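You operate a simulated robot arm through the tools that you are given. There is no shell and no other tool. Be economical: measure what you need, move in short steps, check, and stop when the job is done.

Carry out the task below with a simulated two-armed robot. There is one attempt and no reset: what you move stays moved.

JOB
On the top of the grey counter board, fold the beige cloth in half, so that it is half as long.
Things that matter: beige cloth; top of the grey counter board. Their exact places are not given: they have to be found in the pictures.

Only the result counts: the job must be done as asked and must still hold three seconds after the hand-in. Knocking over, shifting, dropping, spilling or breaking anything else fails it. Flat cloth is picked up by pressing the open fingertips on it (5 to 10 N) and closing them slowly along it; thin cloth reads only 2 to 8 mm in the jaws.

ROBOT AND FRAMES
Two 7-joint arms with two-finger parallel grippers on one trunk, on a base that drives. Base frame: it is fixed to the floor where the robot stands at the start and does not move with it; the origin is under the middle of the robot, x ahead of it, y to its left, z up. Readings come in m, degrees, newtons and seconds.
The left shoulder is at the start at [0.07, 0.133, 1.301], the right one opposite. Places, roughly: top of the grey counter board [0.4, 0.1, 1.1]. Payload 1.57 kg a hand.
Tool frame (each hand has its own): the origin (TCP) lies between the finger pads and is the grasp point; the fingertips stand 0.03 m ahead of it; z points along the fingers, y is the line along which they close. Largest opening 0.08 m; finger width 0.017, thickness 0.012; the body of the gripper, 0.04 by 0.082 m, starts 0.08 m behind the TCP.
Orientation is that of the tool frame in the base frame, as a unit quaternion [x, y, z, w]. With the fingers straight down and closing along the base's y, the tool's x points along the base's -x, its y along +y and its z along -z.

CONTROLS
- The arms move only by the tool arm_command. It takes "left_commands", "right_commands" or both (then of equal length, played together; a hand with none holds still); each is a list of rows, each a list of 3 entries, a list of its own where there are three numbers: the closure in counts, from 0 (fully open) to 255 (shut), then the shift along the tool's x, y, z in units of 30 mm (1.0 is 30 mm), then the turn, a rotation vector about the tool's x, y, z in units of 4 degrees (1.0 is 4 degrees). In form: [[grip, [dx, dy, dz], [ax, ay, az]], ...]. A call has 1 to 20 rows; each row shifts and turns the commanded pose from where the row before left it, along the tool's axes as they then stand. A call with a number of a shift or a turn outside -1 to 1 is refused whole. Rows are played at 5 a second. More than 0.05 m and 8.6 degrees between two rows, or a gripper value outside its range, and nothing of the call is played. A pose out of reach is approached as far as the arm can. The call stops where the force on the tool passes 40 N (or 10 N more than at its start, if that is more) or the arm is blocked; 0.2 s more then pass. Each finger travels about 0.153 m/s and halts on what it meets, pressing with about 26 N; the grip force reading is that of the motor and also rises with nothing between the fingers. The clock runs only during rows and for 0.2 s after the last one: add rows that do not move to give the fingers time. The reply holds the time, the measured pose of the TCP, the force on the tool along the base axes, the opening and the grip force, in the units named above and with some noise.
- Cameras (640 x 400 px; columns grow to the right, rows downward): "scene" is now at [0.1268, 0.0178, 1.5062]; the picture's right is [0.20, -0.98, -0.00], its down [-0.76, -0.15, -0.64] and it looks along [0.62, 0.13, -0.77] (base axes); focal length 220 px, centre (320, 200). "left" rides on the left gripper at [0.072, 0.007, -0.122] in its tool frame; the picture's right is [-0.09, 1.00, 0.00], its down [-0.84, -0.08, -0.54] and it looks along [-0.54, -0.05, 0.84] (tool axes); focal length 238 px, centre (320, 200). "right" rides on the right gripper at [0.072, -0.007, -0.122] in its tool frame; the picture's right is [0.09, 1.00, 0.00], its down [-0.84, 0.08, -0.54] and it looks along [-0.54, 0.05, 0.84] (tool axes); focal length 238 px, centre (320, 200).
- camera(camera): a new picture of that camera. The clock stands still meanwhile.
- lift_body(by): slides the trunk up (or, below 0, down) by that many m; the arms and the scene camera ride with it, the base frame stays. It gives what a move gives, with no picture.
- drive_base(legs): drives the robot by 1 to 6 legs, each [ahead, left, turn to the left] in m, m and degrees, along the robot's own axes; the way and the turn of a leg run together, so that a leg with both is an arc; at most 1.5 m and 180 degrees a leg. The arms and the cameras ride along, it lands a little off, and it stops where it bumps. It gives what a move gives.
- aim_head(pan, tilt): turns the head with the scene camera to pan (to the left, within 86 degrees either way) and tilt (down, from -29 to 69), counted from straight ahead of the robot. It gives what a move gives.
- point_at(camera, pixels): there is no depth. For up to 12 entries [column, row, z] of the newest picture of that camera ("zoom" is the newest enlarged one), the place [x, y] in the base frame at which the ray of that pixel passes the height z, good to about 0.003 m. The clock stands still meanwhile.
- close_up(camera, box): a new picture of the part [left, top, right, bottom] of that camera's present view, enlarged. The clock stands still meanwhile.
- finish_job(): hands the job in; it is judged then, once.

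Go step by step. Measure first, check grasps and placings, and put right what went wrong. The budget is 80 turns and 70 pictures, counting those below and the enlarged ones. Unless the task says otherwise, let go and move clear before handing in, and close with one line.

The tools are called after "Call:" by a JSON object that holds its "name" and its "arguments". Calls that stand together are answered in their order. arm_command: Moves the arms, as the interface text tells. Its arguments: {"type":"object","properties":{"left_commands":{"type":"array","items":{"type":"array"}},"right_commands":{"type":"array","items":{"type":"array"}}},"required":[]} The other tools are called the same way: lift_body (by) slides the trunk up or down; drive_base (legs) drives the base; aim_head (pan, tilt) turns the head that bears the scene camera; camera (camera) takes a picture; point_at (camera, pixels) gives the place at which the rays of pixels pass given heights; close_up (camera, box) takes an enlarged picture of a part of a camera's view; finish_job () hands the job in.

At the start:

```text
clock: 0.0
left_position: [0.4286, 0.1906, 1.3044]
left_orientation: [0.001, 1.0, 0.0, -0.001]
left_force: [0.3, -0.1, 0.3]
left_opening: 0.0801
left_grasp_force: 0.0
right_position: [0.4207, -0.1566, 1.213]
right_orientation: [0.001, 1.0, -0.001, 0.0]
right_force: [0.0, 0.1, 0.0]
right_opening: 0.08
right_grasp_force: 0.0
trunk travel left (down, up): [-0.875, 0.065]
robot x, y, heading: [-0.0011, 0.0007, -0.1]
head pan, tilt: [11.4, 50.4]
```

scene: 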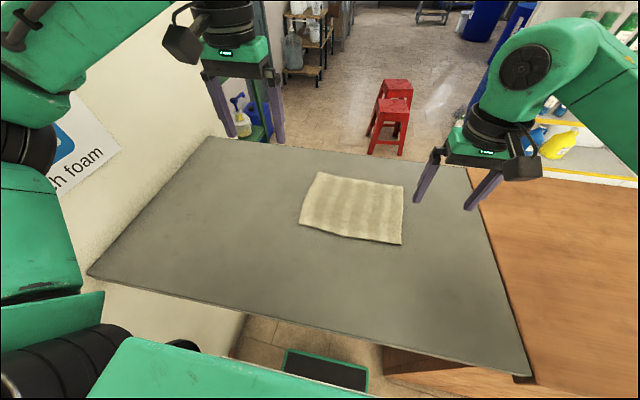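
right: 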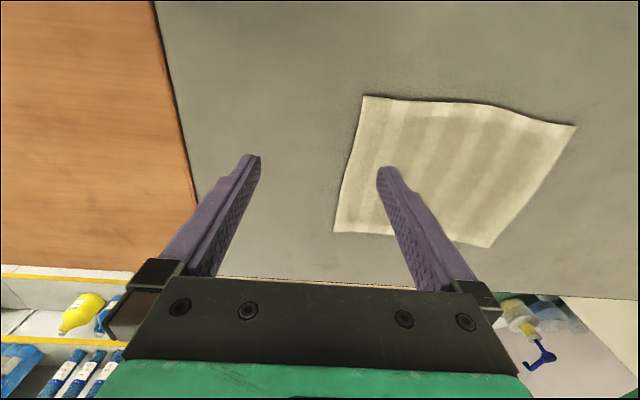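
left: 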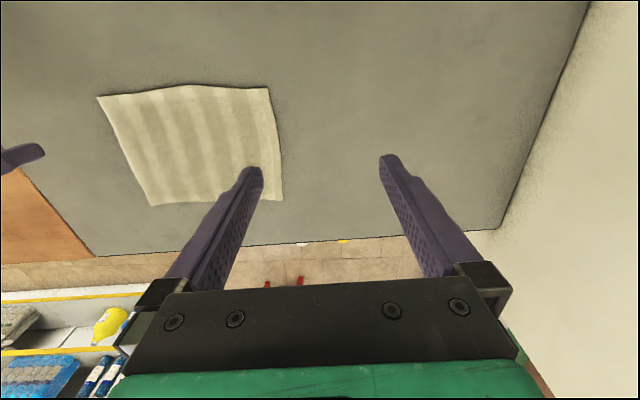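

The cloth shows in the scene picture with corners near (318,172), (403,185), (402,244), (299,222). I measure them and take a closer look.

Call:
{"name": "point_at", "arguments": {"camera": "scene", "pixels": [[318, 172, 1.02], [403, 185, 1.02], [402, 244, 1.02], [299, 222, 1.02], [210, 137, 1.02], [88, 272, 1.02], [530, 376, 1.02], [468, 168, 1.02]]}}

Call:
{"name": "close_up", "arguments": {"camera": "scene", "box": [280, 150, 424, 260]}}

Call:
{"name": "point_at", "arguments": {"camera": "right", "pixels": [[363, 96, 1.02], [575, 126, 1.02], [489, 248, 1.02], [334, 232, 1.02]]}}

Call:
{"name": "point_at", "arguments": {"camera": "left", "pixels": [[97, 97, 1.02], [268, 88, 1.02], [282, 200, 1.02], [151, 205, 1.02]]}}

```text
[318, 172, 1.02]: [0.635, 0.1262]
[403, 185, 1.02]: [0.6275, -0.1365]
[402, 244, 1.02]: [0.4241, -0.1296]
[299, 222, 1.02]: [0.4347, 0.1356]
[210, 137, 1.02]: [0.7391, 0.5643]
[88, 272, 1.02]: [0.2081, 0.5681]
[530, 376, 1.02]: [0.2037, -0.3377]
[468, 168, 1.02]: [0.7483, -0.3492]
```

```text
3.64 times, centred on (352, 205) of scene
```

zoom: 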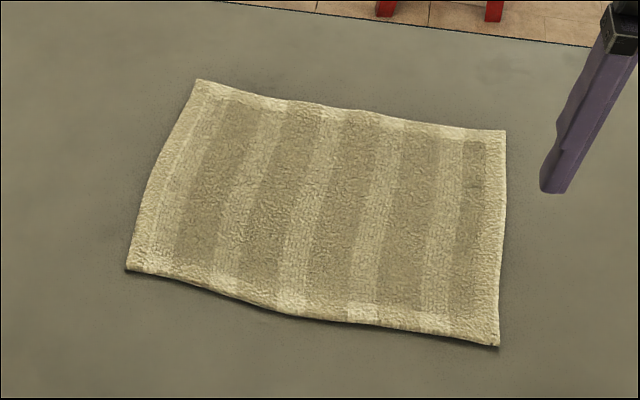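

```text
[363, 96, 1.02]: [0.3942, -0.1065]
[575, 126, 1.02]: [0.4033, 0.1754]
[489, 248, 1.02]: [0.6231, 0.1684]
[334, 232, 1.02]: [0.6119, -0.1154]
```

```text
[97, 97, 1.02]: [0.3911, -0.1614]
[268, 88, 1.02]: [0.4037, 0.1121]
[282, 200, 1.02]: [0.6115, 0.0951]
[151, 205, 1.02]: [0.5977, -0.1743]
```

Comparing the left and right views, the cloth lies at about z = 1.07: right edge at y ≈ -0.12 with x from 0.394 to 0.576, left edge at y ≈ +0.12. The long side runs along y, so I will carry the right edge to the left edge with both hands, the left hand at the far corner and the right hand at the near one. First I hover and check.

Call:
{"name": "arm_command", "arguments": {"left_commands": [[160, [-0.84, 0, 0], [0, 0, 0]], [160, [-0.84, 0, 0], [0, 0, 0]], [160, [-0.84, 0, 0], [0, 0, 0]], [160, [-0.84, 0, 0], [0, 0, 0]], [160, [-0.84, 0, 0], [0, 0, 0]], [160, [0, -1, 0.4], [0, 0, 0]], [160, [0, -1, 0.4], [0, 0, 0]], [160, [0, -1, 0.4], [0, 0, 0]], [160, [0, -1, 0.4], [0, 0, 0]], [160, [0, -1, 0.4], [0, 0, 0]], [160, [0, -1, 0.4], [0, 0, 0]], [160, [0, -1, 0.4], [0, 0, 0]], [160, [0, -1, 0.4], [0, 0, 0]], [160, [0, -1, 0.4], [0, 0, 0]], [160, [0, -0.95, 0.4], [0, 0, 0]], [160, [0, 0, 0], [0, 0, 0]]], "right_commands": [[160, [0.2, 0, 0], [0, 0, 0]], [160, [0, 0.5, 0], [0, 0, 0]], [160, [0, 0.5, 0], [0, 0, 0]], [160, [0, 0.5, 0], [0, 0, 0]], [160, [0, 0.25, 0], [0, 0, 0]], [160, [0, 0, 0], [0, 0, 0]], [160, [0, 0, 0], [0, 0, 0]], [160, [0, 0, 0], [0, 0, 0]], [160, [0, 0, 0], [0, 0, 0]], [160, [0, 0, 0], [0, 0, 0]], [160, [0, 0, 0.5], [0, 0, 0]], [160, [0, 0, 0.5], [0, 0, 0]], [160, [0, 0, 0.5], [0, 0, 0]], [160, [0, 0, 0.2], [0, 0, 0]], [160, [0, 0, 0], [0, 0, 0]], [160, [0, 0, 0], [0, 0, 0]]]}}

Call:
{"name": "camera", "arguments": {"camera": "right"}}

Call:
{"name": "camera", "arguments": {"camera": "left"}}

Call:
{"name": "camera", "arguments": {"camera": "scene"}}

```text
clock: 3.4
left_position: [0.5393, -0.0606, 1.2123]
left_orientation: [0.0, 1.0, -0.001, 0.001]
left_force: [0.2, -0.3, 0.3]
left_opening: 0.0301
left_grasp_force: 0.0
left hand out of reach, approached as far as the arm can: row 13, 14, 15
right_position: [0.4143, -0.1056, 1.1606]
right_orientation: [0.0, 1.0, 0.0, 0.0]
right_force: [-0.5, 0.3, 0.5]
right_opening: 0.0297
right_grasp_force: 0.0
trunk travel left (down, up): [-0.875, 0.065]
robot x, y, heading: [0.0025, 0.0003, -0.1]
head pan, tilt: [11.4, 50.4]
```

```text
65 pictures are left
```

right: 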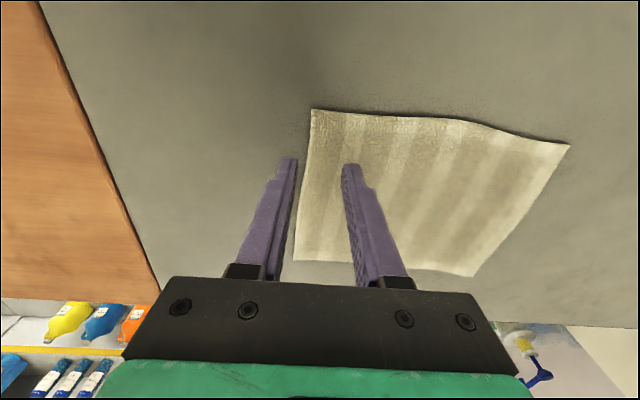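

```text
64 pictures are left
```

left: 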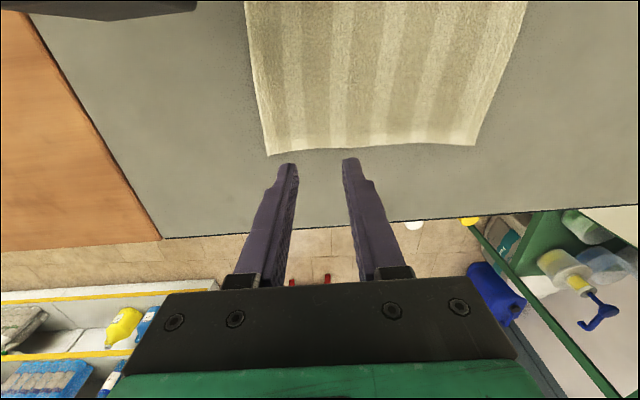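

```text
63 pictures are left
```

scene: 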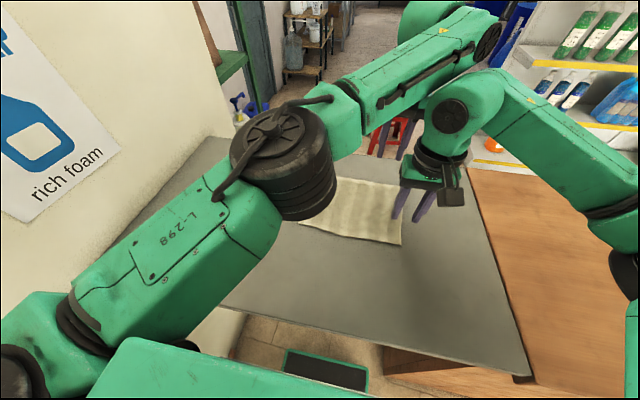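

The left hand ran out of reach at (0.54, -0.06), short of the far corner. I shift the base a little to the right and ahead to bring it in range.

Call:
{"name": "drive_base", "arguments": {"legs": [[0, -0.1, 0], [0.04, 0, 0]]}}

```text
clock: 5.0
left_position: [0.5706, -0.1562, 1.2168]
left_orientation: [0.001, 1.0, -0.001, 0.004]
left_force: [-1.0, -0.1, 1.0]
left_opening: 0.0295
left_grasp_force: 0.1
right_position: [0.4464, -0.2027, 1.1652]
right_orientation: [-0.001, 1.0, -0.001, 0.003]
right_force: [-0.6, -0.5, -0.1]
right_opening: 0.0297
right_grasp_force: 0.1
trunk travel left (down, up): [-0.875, 0.065]
robot x, y, heading: [0.0411, -0.1009, 0.1]
head pan, tilt: [11.4, 50.4]
```

The base moved as asked. Now I bring both hands over the right edge.

Call:
{"name": "arm_command", "arguments": {"left_commands": [[160, [0.25, 0.85, 0], [0, 0, 0]], [160, [0.25, 0.85, 0], [0, 0, 0]], [160, [0, 0, 0.6], [0, 0, 0]], [160, [0, 0, 0.6], [0, 0, 0]], [160, [0, 0, 0.6], [0, 0, 0]], [160, [0, 0, 0.6], [0, 0, 0]], [160, [0, 0, 0], [0, 0, 0]]], "right_commands": [[160, [0.3, 0.8, 0], [0, 0, 0]], [160, [0.3, 0.8, 0], [0, 0, 0]], [160, [0.3, 0.8, 0], [0, 0, 0]], [160, [0.15, 0.89, 0], [0, 0, 0]], [160, [0, 0, 0.4], [0, 0, 0]], [160, [0, 0, 0.4], [0, 0, 0]], [160, [0, 0, 0], [0, 0, 0]]]}}

Call:
{"name": "camera", "arguments": {"camera": "right"}}

Call:
{"name": "camera", "arguments": {"camera": "left"}}

Call:
{"name": "camera", "arguments": {"camera": "scene"}}

```text
clock: 6.6
left_position: [0.5786, -0.0985, 1.1693]
left_orientation: [-0.027, 0.998, -0.053, 0.01]
left_force: [-0.1, 0.4, 0.1]
left_opening: 0.0299
left_grasp_force: 0.1
right_position: [0.4332, -0.1232, 1.1288]
right_orientation: [0.031, 0.999, -0.005, -0.011]
right_force: [-0.1, 0.8, -0.1]
right_opening: 0.0298
right_grasp_force: 0.1
trunk travel left (down, up): [-0.875, 0.065]
robot x, y, heading: [0.0389, -0.1001, -0.4]
head pan, tilt: [11.4, 50.4]
```

```text
62 pictures are left
```

right: 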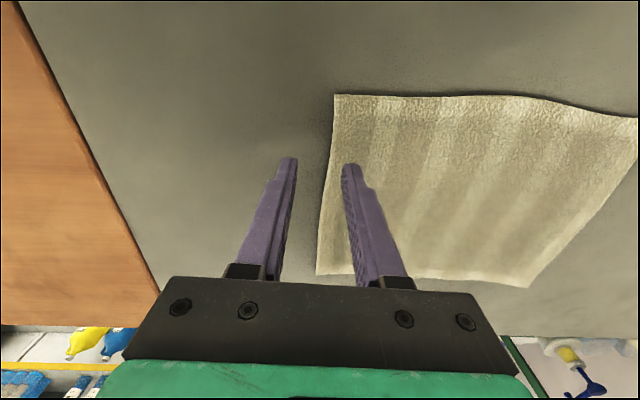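

```text
61 pictures are left
```

left: 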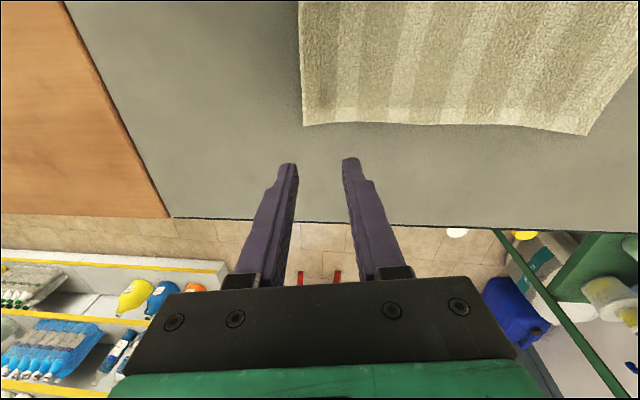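

```text
60 pictures are left
```

scene: 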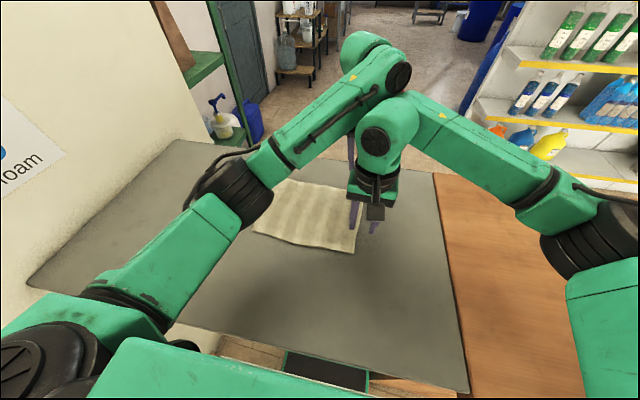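

Both hands are pushed off their commanded poses: left at (0.579,-0.099) and tilted, right at (0.433,-0.123). The wrists seem to touch, so I back the right hand off and tilt its wrist toward the robot.

Call:
{"name": "arm_command", "arguments": {"right_commands": [[160, [0.8, -0.5, 0], [0, 0, 0]], [160, [0.8, -0.5, 0], [0, 0, 0]], [160, [0.8, 0, -0.5], [0, 0, 0]], [160, [0, 0, 0], [0, -1, 0]], [160, [0, 0, 0], [0, -1, 0]], [160, [0, 0, 0], [0, -1, 0]], [160, [0, 0, 0], [0, -1, 0]], [160, [0, 0, 0], [0, -1, 0]], [160, [0, 0, 0], [0, -1, 0]], [160, [0, 0, 0], [0, -1, 0]], [160, [0, 0, 0], [0, 0, 0]]]}}

Call:
{"name": "camera", "arguments": {"camera": "scene"}}

```text
clock: 9.0
left_position: [0.5645, -0.1086, 1.1407]
left_orientation: [0.0, 1.0, 0.0, 0.001]
left_force: [0.1, -0.5, -0.4]
left_opening: 0.03
left_grasp_force: 0.2
right_position: [0.3503, -0.1367, 1.1535]
right_orientation: [0.0, 0.97, 0.0, 0.243]
right_force: [-0.3, 0.4, -0.8]
right_opening: 0.0297
right_grasp_force: 0.0
trunk travel left (down, up): [-0.875, 0.065]
robot x, y, heading: [0.0406, -0.0982, 0.1]
head pan, tilt: [11.4, 50.4]
```

```text
59 pictures are left
```

scene: 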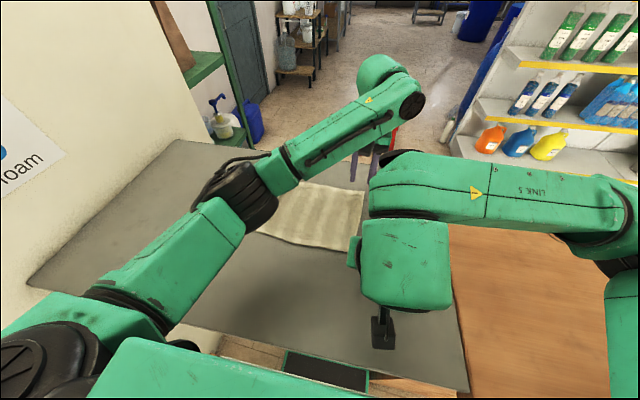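

Clear of each other now, and the left hand sits at its command. I look at its view before pressing.

Call:
{"name": "camera", "arguments": {"camera": "left"}}

Call:
{"name": "point_at", "arguments": {"camera": "scene", "pixels": [[363, 189, 1.072], [355, 251, 1.072], [252, 230, 1.072]]}}

Call:
{"name": "camera", "arguments": {"camera": "right"}}

```text
58 pictures are left
```

left: 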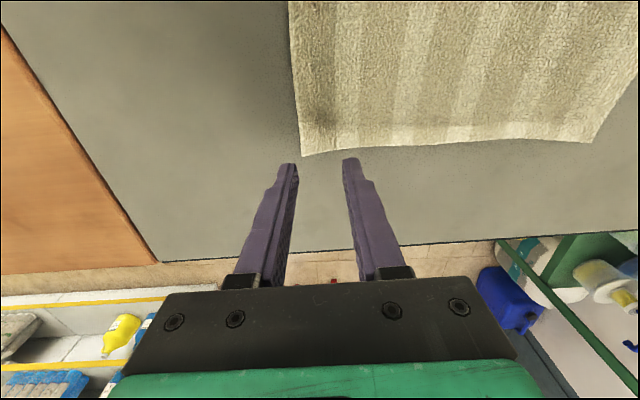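

```text
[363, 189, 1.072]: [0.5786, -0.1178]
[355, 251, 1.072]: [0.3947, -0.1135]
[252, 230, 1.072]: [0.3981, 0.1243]
```

```text
57 pictures are left
```

right: 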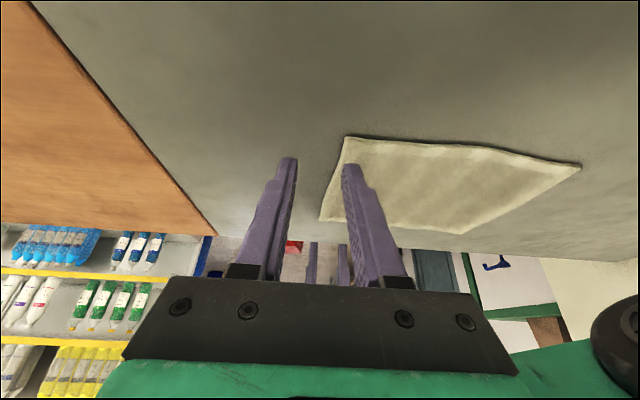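

The far right corner is at (0.579,-0.118), near left-camera pixel (303,155). I set the left hand at (0.555,-0.100) and go down most of the way.

Call:
{"name": "arm_command", "arguments": {"left_commands": [[160, [0.32, 0.29, 0], [0, 0, 0]], [160, [0, 0, 0.5], [0, 0, 0]], [160, [0, 0, 0.4], [0, 0, 0]], [160, [0, 0, 0.2], [0, 0, 0]], [160, [0, 0, 0], [0, 0, 0]]]}}

Call:
{"name": "camera", "arguments": {"camera": "left"}}

```text
clock: 10.2
left_position: [0.5557, -0.1022, 1.1072]
left_orientation: [0.0, 1.0, 0.0, 0.001]
left_force: [-0.7, -0.2, -0.7]
left_opening: 0.0301
left_grasp_force: 0.0
right_position: [0.3501, -0.1356, 1.1523]
right_orientation: [0.0, 0.97, -0.001, 0.242]
right_force: [-1.0, -0.4, -0.6]
right_opening: 0.0297
right_grasp_force: 0.1
trunk travel left (down, up): [-0.875, 0.065]
robot x, y, heading: [0.0374, -0.0967, 0.1]
head pan, tilt: [11.4, 50.4]
```

```text
56 pictures are left
```

left: 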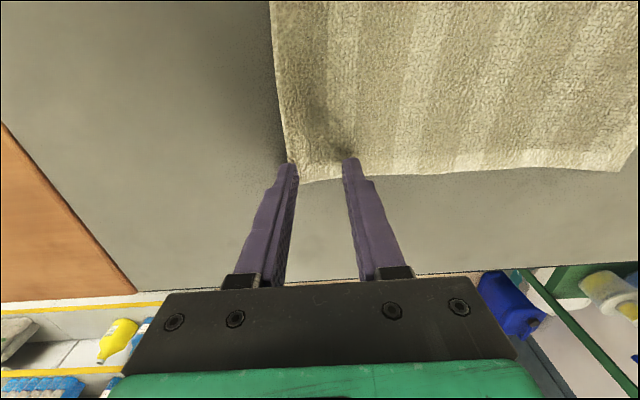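

The outer fingertip at (290,165) is at the cloth edge. I nudge 3 mm inward and press down.

Call:
{"name": "arm_command", "arguments": {"left_commands": [[160, [0.1, 0.13, 0], [0, 0, 0]], [160, [0, 0, 0.1], [0, 0, 0]], [160, [0, 0, 0.1], [0, 0, 0]], [160, [0, 0, 0], [0, 0, 0]]]}}

```text
clock: 11.2
left_position: [0.5522, -0.0982, 1.1019]
left_orientation: [0.0, 1.0, 0.0, 0.001]
left_force: [1.1, 0.6, 6.4]
left_opening: 0.03
left_grasp_force: 0.1
right_position: [0.3506, -0.1365, 1.1523]
right_orientation: [0.0, 0.971, 0.0, 0.241]
right_force: [1.2, -0.8, 1.0]
right_opening: 0.03
right_grasp_force: 0.0
trunk travel left (down, up): [-0.875, 0.065]
robot x, y, heading: [0.0408, -0.0983, 0.1]
head pan, tilt: [11.4, 50.4]
```

Contact at 6.4 N, within the pressing range. Now I close slowly.

Call:
{"name": "arm_command", "arguments": {"left_commands": [[168, [0, 0, 0.03], [0, 0, 0]], [176, [0, 0, 0], [0, 0, 0]], [184, [0, 0, 0], [0, 0, 0]], [192, [0, 0, 0], [0, 0, 0]], [200, [0, 0, 0], [0, 0, 0]], [208, [0, 0, 0], [0, 0, 0]], [216, [0, 0, 0], [0, 0, 0]], [224, [0, 0, 0], [0, 0, 0]], [232, [0, 0, 0], [0, 0, 0]], [240, [0, 0, 0], [0, 0, 0]], [248, [0, 0, 0], [0, 0, 0]], [255, [0, 0, 0], [0, 0, 0]], [255, [0, 0, 0], [0, 0, 0]], [255, [0, 0, 0], [0, 0, 0]]]}}

Call:
{"name": "camera", "arguments": {"camera": "left"}}

```text
clock: 14.2
left_position: [0.5499, -0.0967, 1.1009]
left_orientation: [0.0, 1.0, 0.0, 0.001]
left_force: [0.6, 0.9, 18.4]
left_opening: 0.0039
left_grasp_force: 24.8
right_position: [0.349, -0.1363, 1.1525]
right_orientation: [-0.001, 0.97, 0.001, 0.243]
right_force: [-0.2, 0.5, -0.4]
right_opening: 0.0297
right_grasp_force: 0.0
trunk travel left (down, up): [-0.875, 0.065]
robot x, y, heading: [0.0394, -0.1035, -0.2]
head pan, tilt: [11.4, 50.4]
```

```text
55 pictures are left
```

left: 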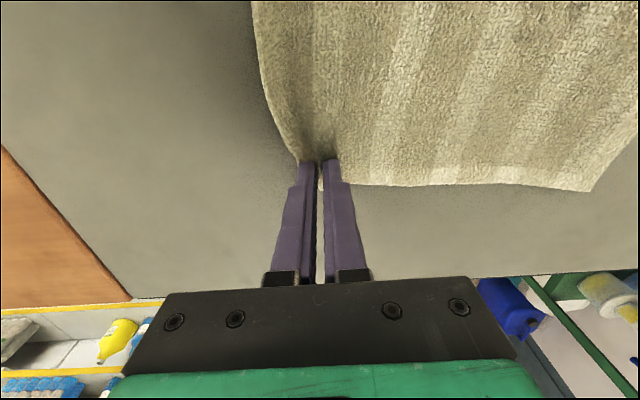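

The left jaws hold cloth at 3.9 mm opening. I ease that hand up a touch and bring the right hand to hover over the near corner.

Call:
{"name": "arm_command", "arguments": {"left_commands": [[255, [0, 0, -0.1], [0, 0, 0]], [255, [0, 0, 0], [0, 0, 0]], [255, [0, 0, 0], [0, 0, 0]], [255, [0, 0, 0], [0, 0, 0]]], "right_commands": [[160, [-0.4, 0.65, 0], [0, 0, 0]], [160, [-0.4, 0.65, 0.6], [0, 0, 0]], [160, [0, 0, 0.7], [0, 0, 0]], [160, [0, 0, 0.6], [0, 0, 0]]]}}

Call:
{"name": "camera", "arguments": {"camera": "right"}}

Call:
{"name": "camera", "arguments": {"camera": "scene"}}

```text
clock: 15.2
left_position: [0.5514, -0.097, 1.1032]
left_orientation: [0.0, 1.0, 0.0, 0.0]
left_force: [-0.8, -1.2, 1.7]
left_opening: 0.004
left_grasp_force: 24.6
right_position: [0.3973, -0.0946, 1.1126]
right_orientation: [-0.001, 0.97, 0.001, 0.242]
right_force: [0.2, -0.9, -0.4]
right_opening: 0.0297
right_grasp_force: 0.0
trunk travel left (down, up): [-0.875, 0.065]
robot x, y, heading: [0.0373, -0.1012, 0.0]
head pan, tilt: [11.4, 50.4]
```

```text
54 pictures are left
```

right: 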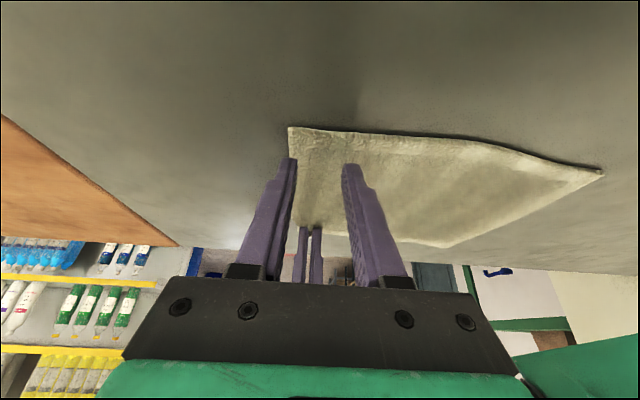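

```text
53 pictures are left
```

scene: 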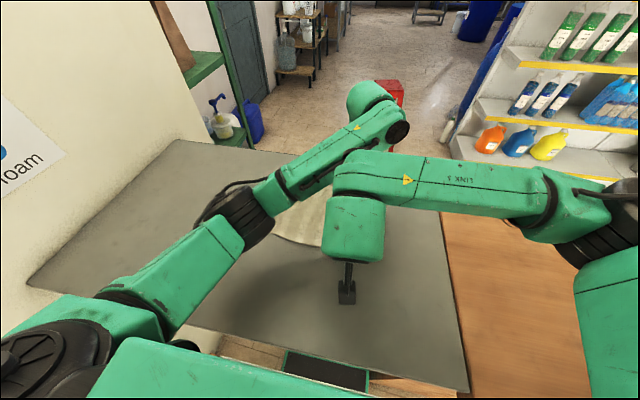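

The right fingertips straddle the near edge corner well; no contact between the arms. I go straight down to press.

Call:
{"name": "arm_command", "arguments": {"right_commands": [[160, [0.06, -0.05, 0.118], [0, 0, 0]], [160, [0.06, 0, 0.118], [0, 0, 0]], [160, [0.03, 0, 0.06], [0, 0, 0]], [160, [0, 0, 0], [0, 0, 0]]]}}

```text
clock: 16.2
left_position: [0.5515, -0.0976, 1.1037]
left_orientation: [-0.001, 1.0, 0.0, 0.0]
left_force: [-0.2, -0.1, 2.1]
left_opening: 0.0039
left_grasp_force: 24.5
right_position: [0.3968, -0.0997, 1.1037]
right_orientation: [0.0, 0.97, 0.0, 0.242]
right_force: [0.4, -0.4, 0.1]
right_opening: 0.0298
right_grasp_force: 0.0
trunk travel left (down, up): [-0.875, 0.065]
robot x, y, heading: [0.0407, -0.1015, 0.1]
head pan, tilt: [11.4, 50.4]
```

Call:
{"name": "arm_command", "arguments": {"right_commands": [[160, [0.03, 0.12, 0.06], [0, 0, 0]], [160, [0.03, 0, 0.06], [0, 0, 0]], [160, [0, 0, 0], [0, 0, 0]]]}}

```text
clock: 17.0
left_position: [0.5494, -0.097, 1.1053]
left_orientation: [0.0, 1.0, 0.0, 0.002]
left_force: [-0.4, 0.4, -0.1]
left_opening: 0.0038
left_grasp_force: 25.2
right_position: [0.3969, -0.0957, 1.1004]
right_orientation: [-0.001, 0.97, 0.002, 0.244]
right_force: [0.5, -1.3, 21.4]
right_opening: 0.0295
right_grasp_force: 0.1
trunk travel left (down, up): [-0.875, 0.065]
robot x, y, heading: [0.039, -0.1038, -0.1]
head pan, tilt: [11.4, 50.4]
```

The right hand now presses with 21 N, which is more than wanted. I ease up about 1 mm and then close slowly.

Call:
{"name": "arm_command", "arguments": {"right_commands": [[160, [-0.02, 0, -0.035], [0, 0, 0]], [168, [0, 0, 0], [0, 0, 0]], [176, [0, 0, 0], [0, 0, 0]], [184, [0, 0, 0], [0, 0, 0]], [192, [0, 0, 0], [0, 0, 0]], [200, [0, 0, 0], [0, 0, 0]], [208, [0, 0, 0], [0, 0, 0]], [216, [0, 0, 0], [0, 0, 0]], [224, [0, 0, 0], [0, 0, 0]], [232, [0, 0, 0], [0, 0, 0]], [240, [0, 0, 0], [0, 0, 0]], [248, [0, 0, 0], [0, 0, 0]], [255, [0, 0, 0], [0, 0, 0]], [255, [0, 0, 0], [0, 0, 0]], [255, [0, 0, 0], [0, 0, 0]]]}}

Call:
{"name": "camera", "arguments": {"camera": "right"}}

```text
clock: 20.2
left_position: [0.5501, -0.0952, 1.104]
left_orientation: [0.0, 1.0, 0.0, 0.002]
left_force: [-0.3, 0.5, 0.6]
left_opening: 0.0038
left_grasp_force: 24.5
right_position: [0.3982, -0.0953, 1.1005]
right_orientation: [0.0, 0.97, 0.0, 0.244]
right_force: [0.8, 0.8, 20.3]
right_opening: 0.0043
right_grasp_force: 24.6
trunk travel left (down, up): [-0.875, 0.065]
robot x, y, heading: [0.0402, -0.1019, -0.0]
head pan, tilt: [11.4, 50.4]
```

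```text
52 pictures are left
```

right: 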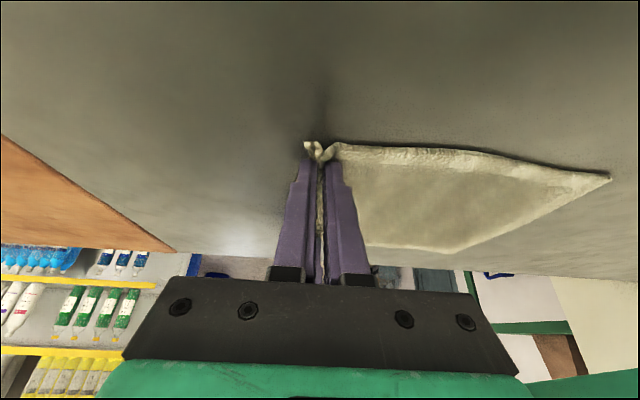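

Both jaws hold cloth (3.8 and 4.3 mm). I lift both corners together along the first half of the fold arc.

Call:
{"name": "arm_command", "arguments": {"left_commands": [[255, [0, 0.06, -0.42], [0, 0, 0]], [255, [0, 0.06, -0.42], [0, 0, 0]], [255, [0, 0.17, -0.39], [0, 0, 0]], [255, [0, 0.17, -0.39], [0, 0, 0]], [255, [0, 0.27, -0.34], [0, 0, 0]], [255, [0, 0.27, -0.34], [0, 0, 0]], [255, [0, 0.36, -0.26], [0, 0, 0]], [255, [0, 0.36, -0.26], [0, 0, 0]], [255, [0, 0.41, -0.16], [0, 0, 0]], [255, [0, 0.41, -0.16], [0, 0, 0]], [255, [0, 0.89, -0.11], [0, 0, 0]], [255, [0, 0, 0], [0, 0, 0]]], "right_commands": [[255, [-0.2, 0.06, -0.374], [0, 0, 0]], [255, [-0.2, 0.06, -0.374], [0, 0, 0]], [255, [-0.185, 0.17, -0.347], [0, 0, 0]], [255, [-0.185, 0.17, -0.347], [0, 0, 0]], [255, [-0.158, 0.27, -0.298], [0, 0, 0]], [255, [-0.158, 0.27, -0.298], [0, 0, 0]], [255, [-0.121, 0.36, -0.229], [0, 0, 0]], [255, [-0.121, 0.36, -0.229], [0, 0, 0]], [255, [-0.077, 0.41, -0.145], [0, 0, 0]], [255, [-0.077, 0.41, -0.145], [0, 0, 0]], [255, [-0.052, 0.89, -0.098], [0, 0, 0]], [255, [0, 0, 0], [0, 0, 0]]]}}

Call:
{"name": "camera", "arguments": {"camera": "scene"}}

Call:
{"name": "camera", "arguments": {"camera": "right"}}

Call:
{"name": "camera", "arguments": {"camera": "left"}}

```text
clock: 22.8
left_position: [0.5533, 0.0044, 1.1989]
left_orientation: [0.0, 1.0, 0.001, 0.001]
left_force: [-0.1, -0.6, -0.1]
left_opening: 0.0036
left_grasp_force: 25.1
right_position: [0.3996, 0.0074, 1.1996]
right_orientation: [0.001, 0.97, 0.0, 0.242]
right_force: [0.3, -0.4, -0.1]
right_opening: 0.004
right_grasp_force: 24.6
trunk travel left (down, up): [-0.875, 0.065]
robot x, y, heading: [0.0388, -0.0992, -0.0]
head pan, tilt: [11.4, 50.4]
```

```text
51 pictures are left
```

scene: 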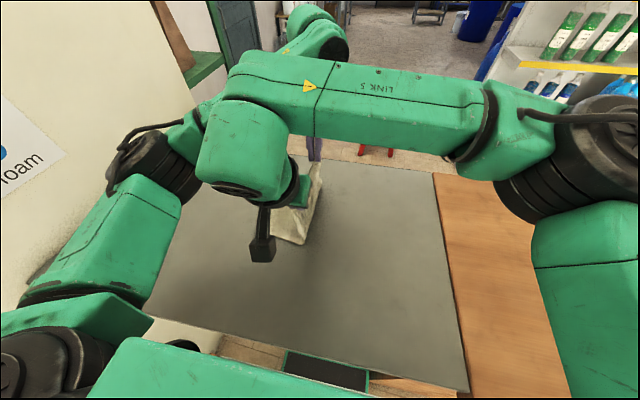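

```text
50 pictures are left
```

right: 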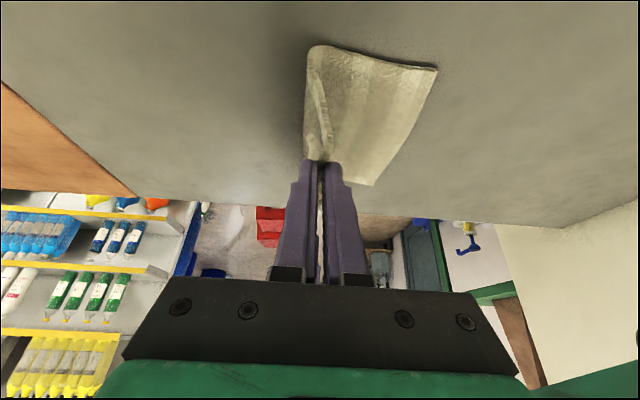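

```text
49 pictures are left
```

left: 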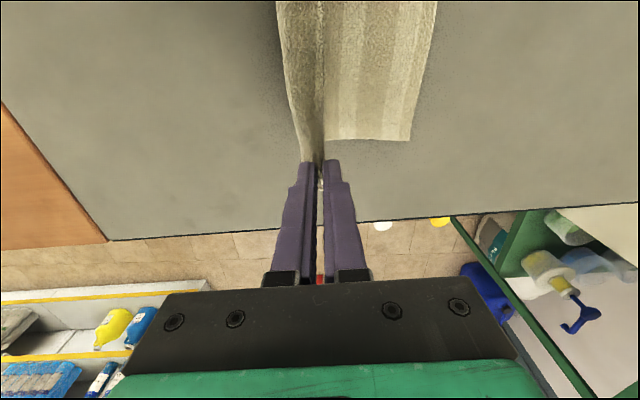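

Both corners rise neatly and the lower half still lies flat, with the stay-put far-left corner at left-camera (410,140). I check where that edge lies now.

Call:
{"name": "point_at", "arguments": {"camera": "left", "pixels": [[410, 140, 1.07], [437, 0, 1.07]]}}

Call:
{"name": "point_at", "arguments": {"camera": "right", "pixels": [[437, 69, 1.07], [374, 185, 1.07]]}}

```text
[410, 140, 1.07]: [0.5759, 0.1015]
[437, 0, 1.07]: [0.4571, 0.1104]
```

```text
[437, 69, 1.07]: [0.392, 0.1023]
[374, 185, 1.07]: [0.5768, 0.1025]
```

The left edge now lies at y ≈ 0.102. I carry the grip over to about y = 0.10 and down to just above the lower layer.

Call:
{"name": "arm_command", "arguments": {"left_commands": [[255, [0, 0.42, 0.05], [0, 0, 0]], [255, [0, 0.42, 0.05], [0, 0, 0]], [255, [0, 0.39, 0.15], [0, 0, 0]], [255, [0, 0.39, 0.15], [0, 0, 0]], [255, [0, 0.34, 0.24], [0, 0, 0]], [255, [0, 0.34, 0.24], [0, 0, 0]], [255, [0, 0.26, 0.31], [0, 0, 0]], [255, [0, 0.26, 0.31], [0, 0, 0]], [255, [0, 0.16, 0.35], [0, 0, 0]], [255, [0, 0.16, 0.35], [0, 0, 0]], [255, [0, 0.06, 0.3], [0, 0, 0]], [255, [0, 0.06, 0.3], [0, 0, 0]], [255, [0, 0, 0], [0, 0, 0]]], "right_commands": [[255, [0.023, 0.42, 0.044], [0, 0, 0]], [255, [0.023, 0.42, 0.044], [0, 0, 0]], [255, [0.07, 0.39, 0.132], [0, 0, 0]], [255, [0.07, 0.39, 0.132], [0, 0, 0]], [255, [0.113, 0.34, 0.212], [0, 0, 0]], [255, [0.113, 0.34, 0.212], [0, 0, 0]], [255, [0.145, 0.26, 0.274], [0, 0, 0]], [255, [0.145, 0.26, 0.274], [0, 0, 0]], [255, [0.164, 0.16, 0.309], [0, 0, 0]], [255, [0.164, 0.16, 0.309], [0, 0, 0]], [255, [0.14, 0.06, 0.265], [0, 0, 0]], [255, [0.14, 0.06, 0.265], [0, 0, 0]], [255, [0, 0, 0], [0, 0, 0]]]}}

Call:
{"name": "camera", "arguments": {"camera": "scene"}}

Call:
{"name": "camera", "arguments": {"camera": "right"}}

Call:
{"name": "camera", "arguments": {"camera": "left"}}

```text
clock: 25.6
left_position: [0.5522, 0.1033, 1.1175]
left_orientation: [0.0, 1.0, 0.0, 0.001]
left_force: [-0.2, -0.1, -0.4]
left_opening: 0.0035
left_grasp_force: 24.3
right_position: [0.3986, 0.1072, 1.1159]
right_orientation: [0.0, 0.97, 0.0, 0.242]
right_force: [0.0, 0.2, 1.0]
right_opening: 0.0036
right_grasp_force: 24.3
trunk travel left (down, up): [-0.875, 0.065]
robot x, y, heading: [0.0375, -0.0986, -0.0]
head pan, tilt: [11.4, 50.4]
```

```text
48 pictures are left
```

scene: 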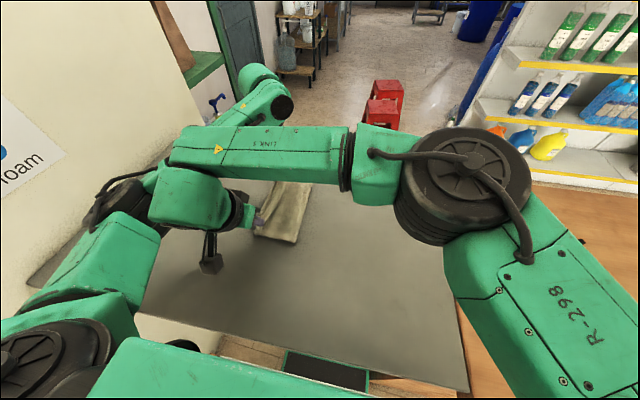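

```text
47 pictures are left
```

right: 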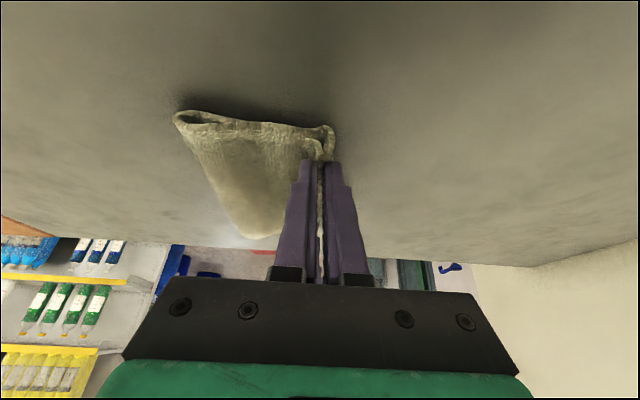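

```text
46 pictures are left
```

left: 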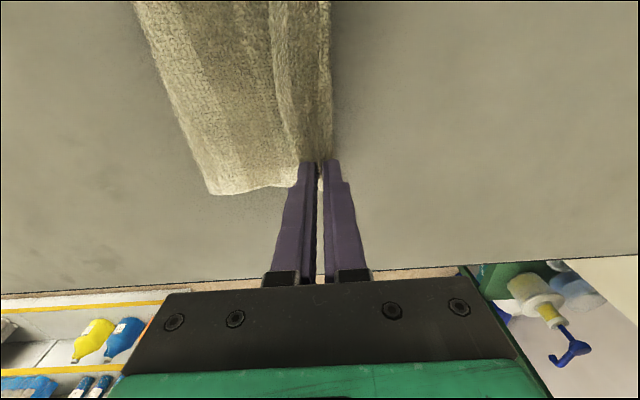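

The cloth is folded over, with the fold loop at right-camera (178,120); a small flap of edge lies turned back at the jaws. I measure fold and edge positions.

Call:
{"name": "point_at", "arguments": {"camera": "right", "pixels": [[176, 120, 1.075], [245, 237, 1.075], [333, 150, 1.07]]}}

Call:
{"name": "point_at", "arguments": {"camera": "left", "pixels": [[208, 193, 1.08], [134, 0, 1.08], [330, 100, 1.075]]}}

Call:
{"name": "close_up", "arguments": {"camera": "right", "box": [160, 80, 380, 260]}}

Call:
{"name": "close_up", "arguments": {"camera": "left", "box": [120, 0, 380, 210]}}

```text
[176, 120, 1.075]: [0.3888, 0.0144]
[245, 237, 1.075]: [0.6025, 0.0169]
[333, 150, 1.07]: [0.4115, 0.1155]
```

```text
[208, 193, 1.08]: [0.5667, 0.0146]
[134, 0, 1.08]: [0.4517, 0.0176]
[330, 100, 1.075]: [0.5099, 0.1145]
```

```text
2.22 times, centred on (270, 170) of right
```

zoom: 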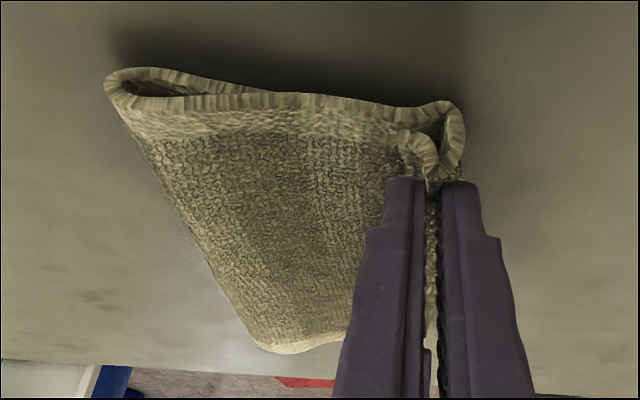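

```text
1.90 times, centred on (250, 105) of left
```

zoom: 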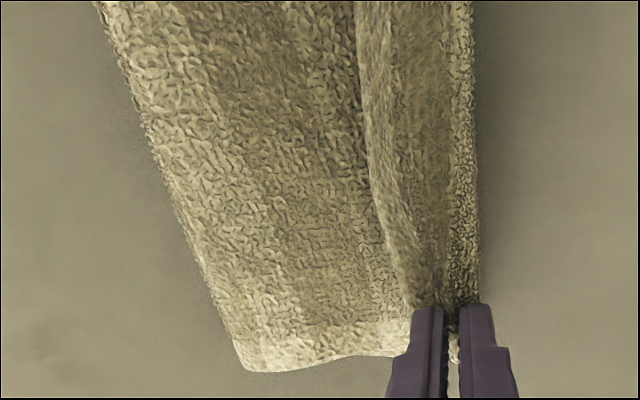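

The fold crease is at y ≈ 0.013 and the upper edge is a narrow flap turned back at y ≈ 0.115; the upper layer is a bit long. I shift both grips 12 mm back so the crease sits nearer the middle, lower slightly, open slowly and lift away.

Call:
{"name": "arm_command", "arguments": {"left_commands": [[255, [0, -0.2, 0], [0, 0, 0]], [255, [0, -0.2, 0.1], [0, 0, 0]], [250, [0, 0, 0.1], [0, 0, 0]], [240, [0, 0, 0], [0, 0, 0]], [230, [0, 0, 0], [0, 0, 0]], [220, [0, 0, 0], [0, 0, 0]], [210, [0, 0, 0], [0, 0, 0]], [200, [0, 0, 0], [0, 0, 0]], [200, [0, 0, -0.2], [0, 0, 0]], [200, [0, 0, -0.3], [0, 0, 0]], [200, [0, 0, -0.6], [0, 0, 0]], [200, [0, 0, -0.9], [0, 0, 0]], [200, [0, 0, -0.9], [0, 0, 0]]], "right_commands": [[255, [0, -0.2, 0], [0, 0, 0]], [255, [0.05, -0.2, 0.09], [0, 0, 0]], [250, [0.05, 0, 0.09], [0, 0, 0]], [240, [0, 0, 0], [0, 0, 0]], [230, [0, 0, 0], [0, 0, 0]], [220, [0, 0, 0], [0, 0, 0]], [210, [0, 0, 0], [0, 0, 0]], [200, [0, 0, 0], [0, 0, 0]], [200, [-0.1, 0, -0.18], [0, 0, 0]], [200, [-0.15, 0, -0.27], [0, 0, 0]], [200, [-0.3, 0, -0.5], [0, 0, 0]], [200, [-0.4, 0, -0.8], [0, 0, 0]], [200, [-0.4, 0, -0.8], [0, 0, 0]]]}}

Call:
{"name": "camera", "arguments": {"camera": "right"}}

Call:
{"name": "camera", "arguments": {"camera": "left"}}

```text
clock: 28.4
left_position: [0.5504, 0.0922, 1.2]
left_orientation: [0.0, 1.0, 0.001, 0.001]
left_force: [-0.5, 0.1, 1.2]
left_opening: 0.0171
left_grasp_force: 0.1
right_position: [0.3979, 0.0957, 1.1957]
right_orientation: [0.0, 0.97, -0.001, 0.242]
right_force: [-0.6, 0.0, 0.0]
right_opening: 0.0174
right_grasp_force: 0.1
trunk travel left (down, up): [-0.875, 0.065]
robot x, y, heading: [0.0425, -0.0994, -0.1]
head pan, tilt: [11.4, 50.4]
```

```text
43 pictures are left
```

right: 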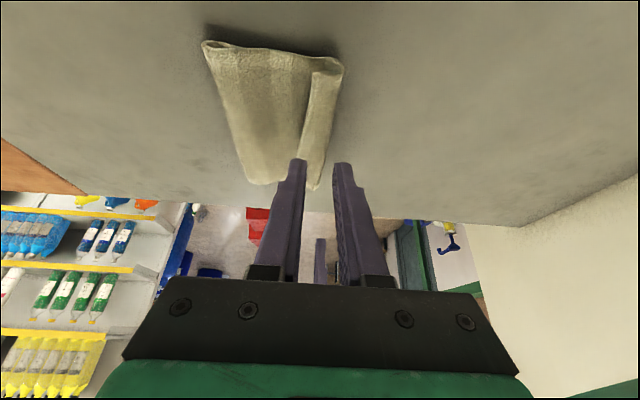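

```text
42 pictures are left
```

left: 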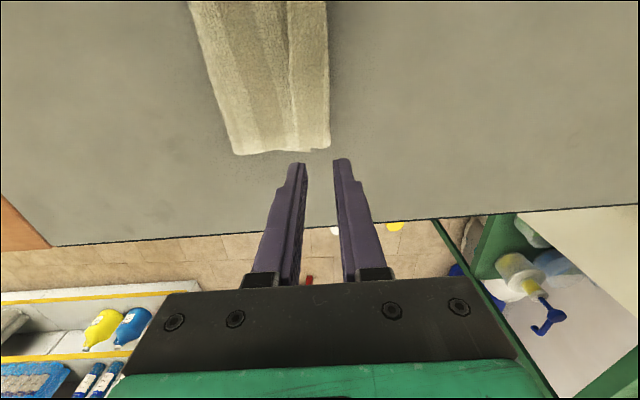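

Released, but a flap about 2 cm wide stays turned back along the left side. I look closely to plan unrolling it to the left.

Call:
{"name": "close_up", "arguments": {"camera": "left", "box": [170, 0, 370, 170]}}

Call:
{"name": "close_up", "arguments": {"camera": "right", "box": [180, 20, 380, 200]}}

Call:
{"name": "point_at", "arguments": {"camera": "right", "pixels": [[203, 44, 1.075], [311, 75, 1.085], [343, 68, 1.075], [302, 158, 1.085]]}}

Call:
{"name": "point_at", "arguments": {"camera": "left", "pixels": [[234, 153, 1.075], [303, 150, 1.085], [330, 147, 1.075], [187, 0, 1.075], [290, 0, 1.085], [326, 0, 1.075]]}}

```text
2.35 times, centred on (270, 85) of left
```

zoom: 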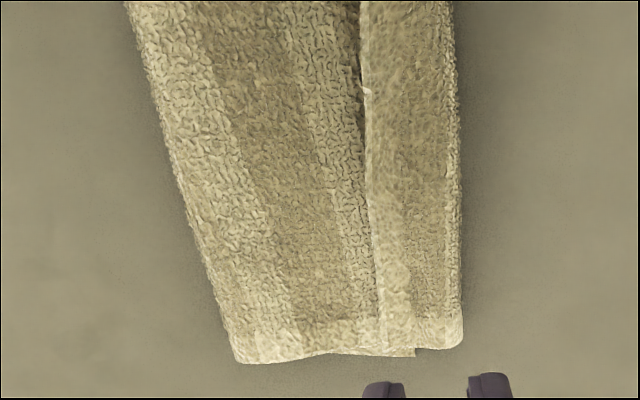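

```text
2.22 times, centred on (280, 110) of right
```

zoom: 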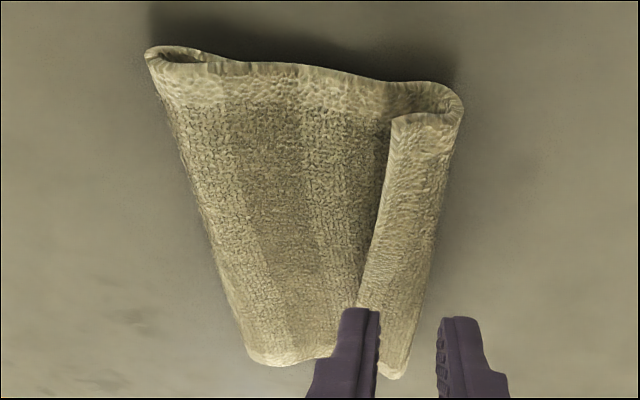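

```text
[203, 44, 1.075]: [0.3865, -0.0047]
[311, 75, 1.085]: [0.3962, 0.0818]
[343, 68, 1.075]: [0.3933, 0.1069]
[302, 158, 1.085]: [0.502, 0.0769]
```

```text
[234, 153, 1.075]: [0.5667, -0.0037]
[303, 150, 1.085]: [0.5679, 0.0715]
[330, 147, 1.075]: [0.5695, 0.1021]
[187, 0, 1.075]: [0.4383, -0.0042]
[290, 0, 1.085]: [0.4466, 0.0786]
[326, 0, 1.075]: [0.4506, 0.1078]
```

The free flap edge lies at y ≈ 0.072–0.08, the roll at y ≈ 0.105 and the crease at y ≈ -0.004. I close the fingers, set both hands just right of the flap edge and low, then sweep left to unroll it.

Call:
{"name": "arm_command", "arguments": {"left_commands": [[255, [0.25, -0.75, 0], [0, 0, 0]], [255, [0.25, -0.75, 0], [0, 0, 0]], [255, [0, 0, 0.8], [0, 0, 0]], [255, [0, 0, 0.8], [0, 0, 0]], [255, [0, 0, 0.8], [0, 0, 0]], [255, [0, 0, 0.3], [0, 0, 0]], [255, [0, 0, 0], [0, 0, 0]]], "right_commands": [[255, [0.05, -0.75, 0], [0, 0, 0]], [255, [0.05, -0.75, 0], [0, 0, 0]], [255, [0.2, 0, 0.75], [0, 0, 0]], [255, [0.2, 0, 0.75], [0, 0, 0]], [255, [0.2, 0, 0.7], [0, 0, 0]], [255, [0.13, 0, 0.3], [0, 0, 0]], [255, [0, 0, 0], [0, 0, 0]]]}}

Call:
{"name": "camera", "arguments": {"camera": "left"}}

Call:
{"name": "camera", "arguments": {"camera": "right"}}

```text
clock: 30.0
left_position: [0.5372, 0.0449, 1.1164]
left_orientation: [0.0, 1.0, 0.0, 0.001]
left_force: [0.3, -0.6, -0.4]
left_opening: 0.0001
left_grasp_force: 21.0
right_position: [0.4107, 0.0482, 1.1157]
right_orientation: [0.0, 0.97, 0.0, 0.242]
right_force: [-0.4, -0.8, 0.4]
right_opening: 0.0
right_grasp_force: 21.5
trunk travel left (down, up): [-0.875, 0.065]
robot x, y, heading: [0.039, -0.1004, -0.1]
head pan, tilt: [11.4, 50.4]
```

```text
39 pictures are left
```

left: 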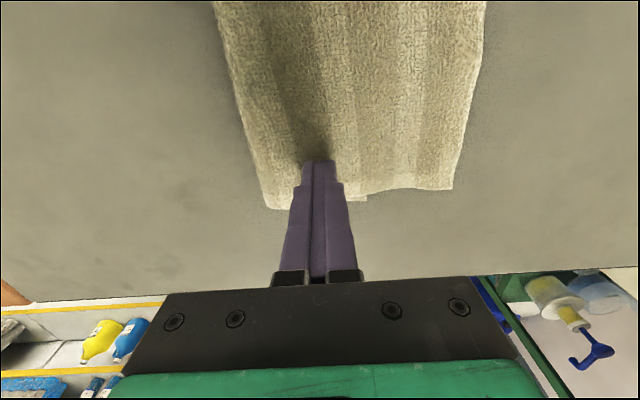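

```text
38 pictures are left
```

right: 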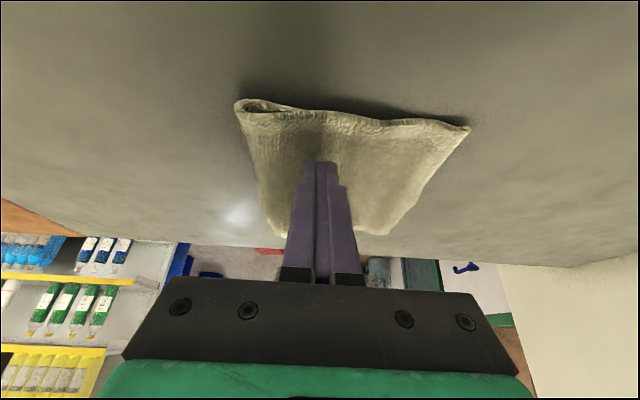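

The flap has unrolled by itself: the upper layer now runs out flat to the left. I lift both hands and inspect.

Call:
{"name": "arm_command", "arguments": {"left_commands": [[255, [0, 0, -0.8], [0, 0, 0]], [255, [0, 0, -0.8], [0, 0, 0]], [255, [0, 0, -0.8], [0, 0, 0]], [255, [0, 0, 0], [0, 0, 0]], [255, [0, 0, 0], [0, 0, 0]]], "right_commands": [[255, [-0.38, 0, -0.7], [0, 0, 0]], [255, [-0.38, 0, -0.7], [0, 0, 0]], [255, [-0.38, 0, -0.7], [0, 0, 0]], [255, [0, 0, 0], [0, 0, 0]], [255, [0, 0, 0], [0, 0, 0]]]}}

Call:
{"name": "camera", "arguments": {"camera": "left"}}

Call:
{"name": "close_up", "arguments": {"camera": "right", "box": [180, 20, 480, 210]}}

```text
clock: 31.2
left_position: [0.5375, 0.0457, 1.1894]
left_orientation: [0.0, 1.0, 0.0, 0.001]
left_force: [0.5, 0.6, 0.1]
left_opening: 0.0
left_grasp_force: 21.3
right_position: [0.4142, 0.0492, 1.1881]
right_orientation: [0.0, 0.97, -0.001, 0.242]
right_force: [-1.0, 0.4, -0.3]
right_opening: 0.0
right_grasp_force: 21.8
trunk travel left (down, up): [-0.875, 0.065]
robot x, y, heading: [0.0382, -0.0995, -0.2]
head pan, tilt: [11.4, 50.4]
```

```text
37 pictures are left
```

left: 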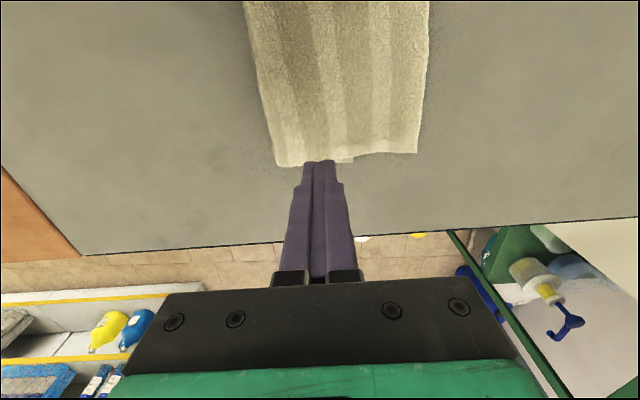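

```text
2.11 times, centred on (330, 115) of right
```

zoom: 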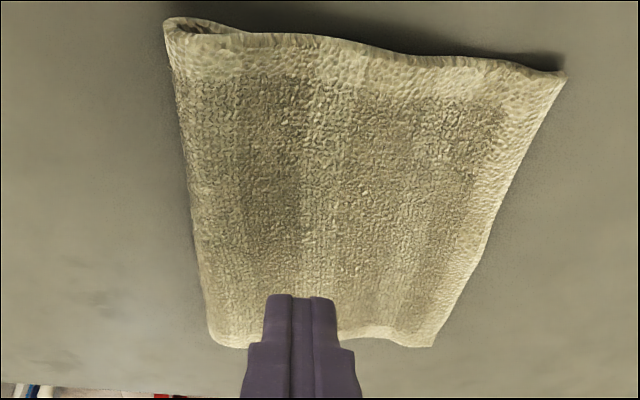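

The fold now lies neatly. I measure the edges and check whether the lower layer's left edge ends near left-camera (354,160).

Call:
{"name": "point_at", "arguments": {"camera": "left", "pixels": [[278, 167, 1.075], [417, 152, 1.075], [354, 160, 1.072], [428, 0, 1.075], [243, 0, 1.075]]}}

Call:
{"name": "close_up", "arguments": {"camera": "left", "box": [260, 80, 440, 190]}}

Call:
{"name": "point_at", "arguments": {"camera": "zoom", "pixels": [[320, 100, 1.075]]}}

Call:
{"name": "point_at", "arguments": {"camera": "right", "pixels": [[257, 34, 1.075], [448, 54, 1.075]]}}

```text
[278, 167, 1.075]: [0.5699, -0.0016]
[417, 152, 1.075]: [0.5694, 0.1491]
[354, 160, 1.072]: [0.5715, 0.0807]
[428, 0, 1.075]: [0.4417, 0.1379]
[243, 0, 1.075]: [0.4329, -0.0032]
```

```text
3.56 times, centred on (350, 135) of left
```

zoom: 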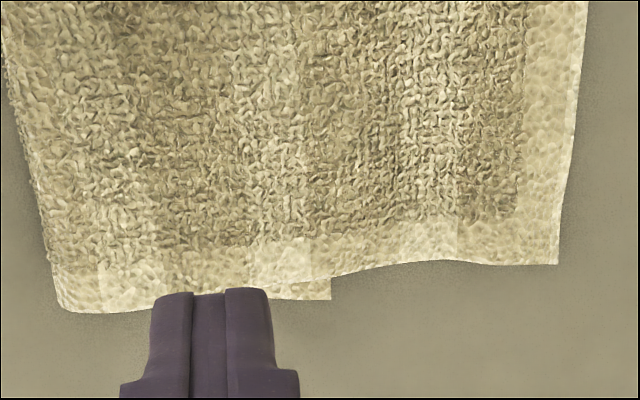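

```text
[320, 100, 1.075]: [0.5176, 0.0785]
```

```text
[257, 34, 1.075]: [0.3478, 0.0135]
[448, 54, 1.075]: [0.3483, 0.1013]
```

At the far end the lower layer ends at y ≈ 0.081 while the upper edge is at 0.149, so the crease has to move about 34 mm to the right. I will regrip the upper edge, lift it back and re-lay it; first I measure the near side.

Call:
{"name": "camera", "arguments": {"camera": "right"}}

Call:
{"name": "point_at", "arguments": {"camera": "right", "pixels": [[257, 33, 1.077], [446, 55, 1.075], [384, 183, 1.075], [280, 183, 1.075]]}}

```text
34 pictures are left
```

right: 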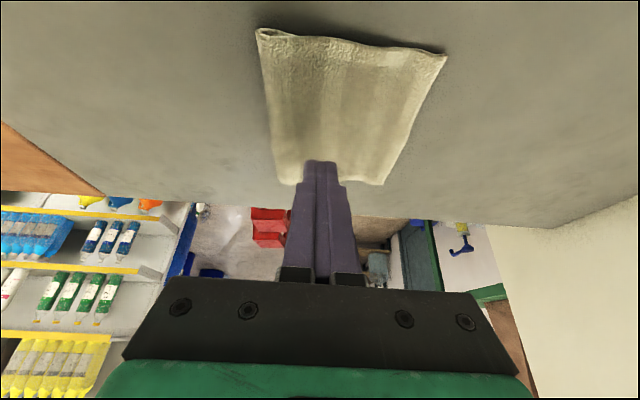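

```text
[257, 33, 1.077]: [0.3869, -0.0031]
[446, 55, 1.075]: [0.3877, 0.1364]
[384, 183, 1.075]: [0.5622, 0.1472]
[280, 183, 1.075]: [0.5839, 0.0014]
```

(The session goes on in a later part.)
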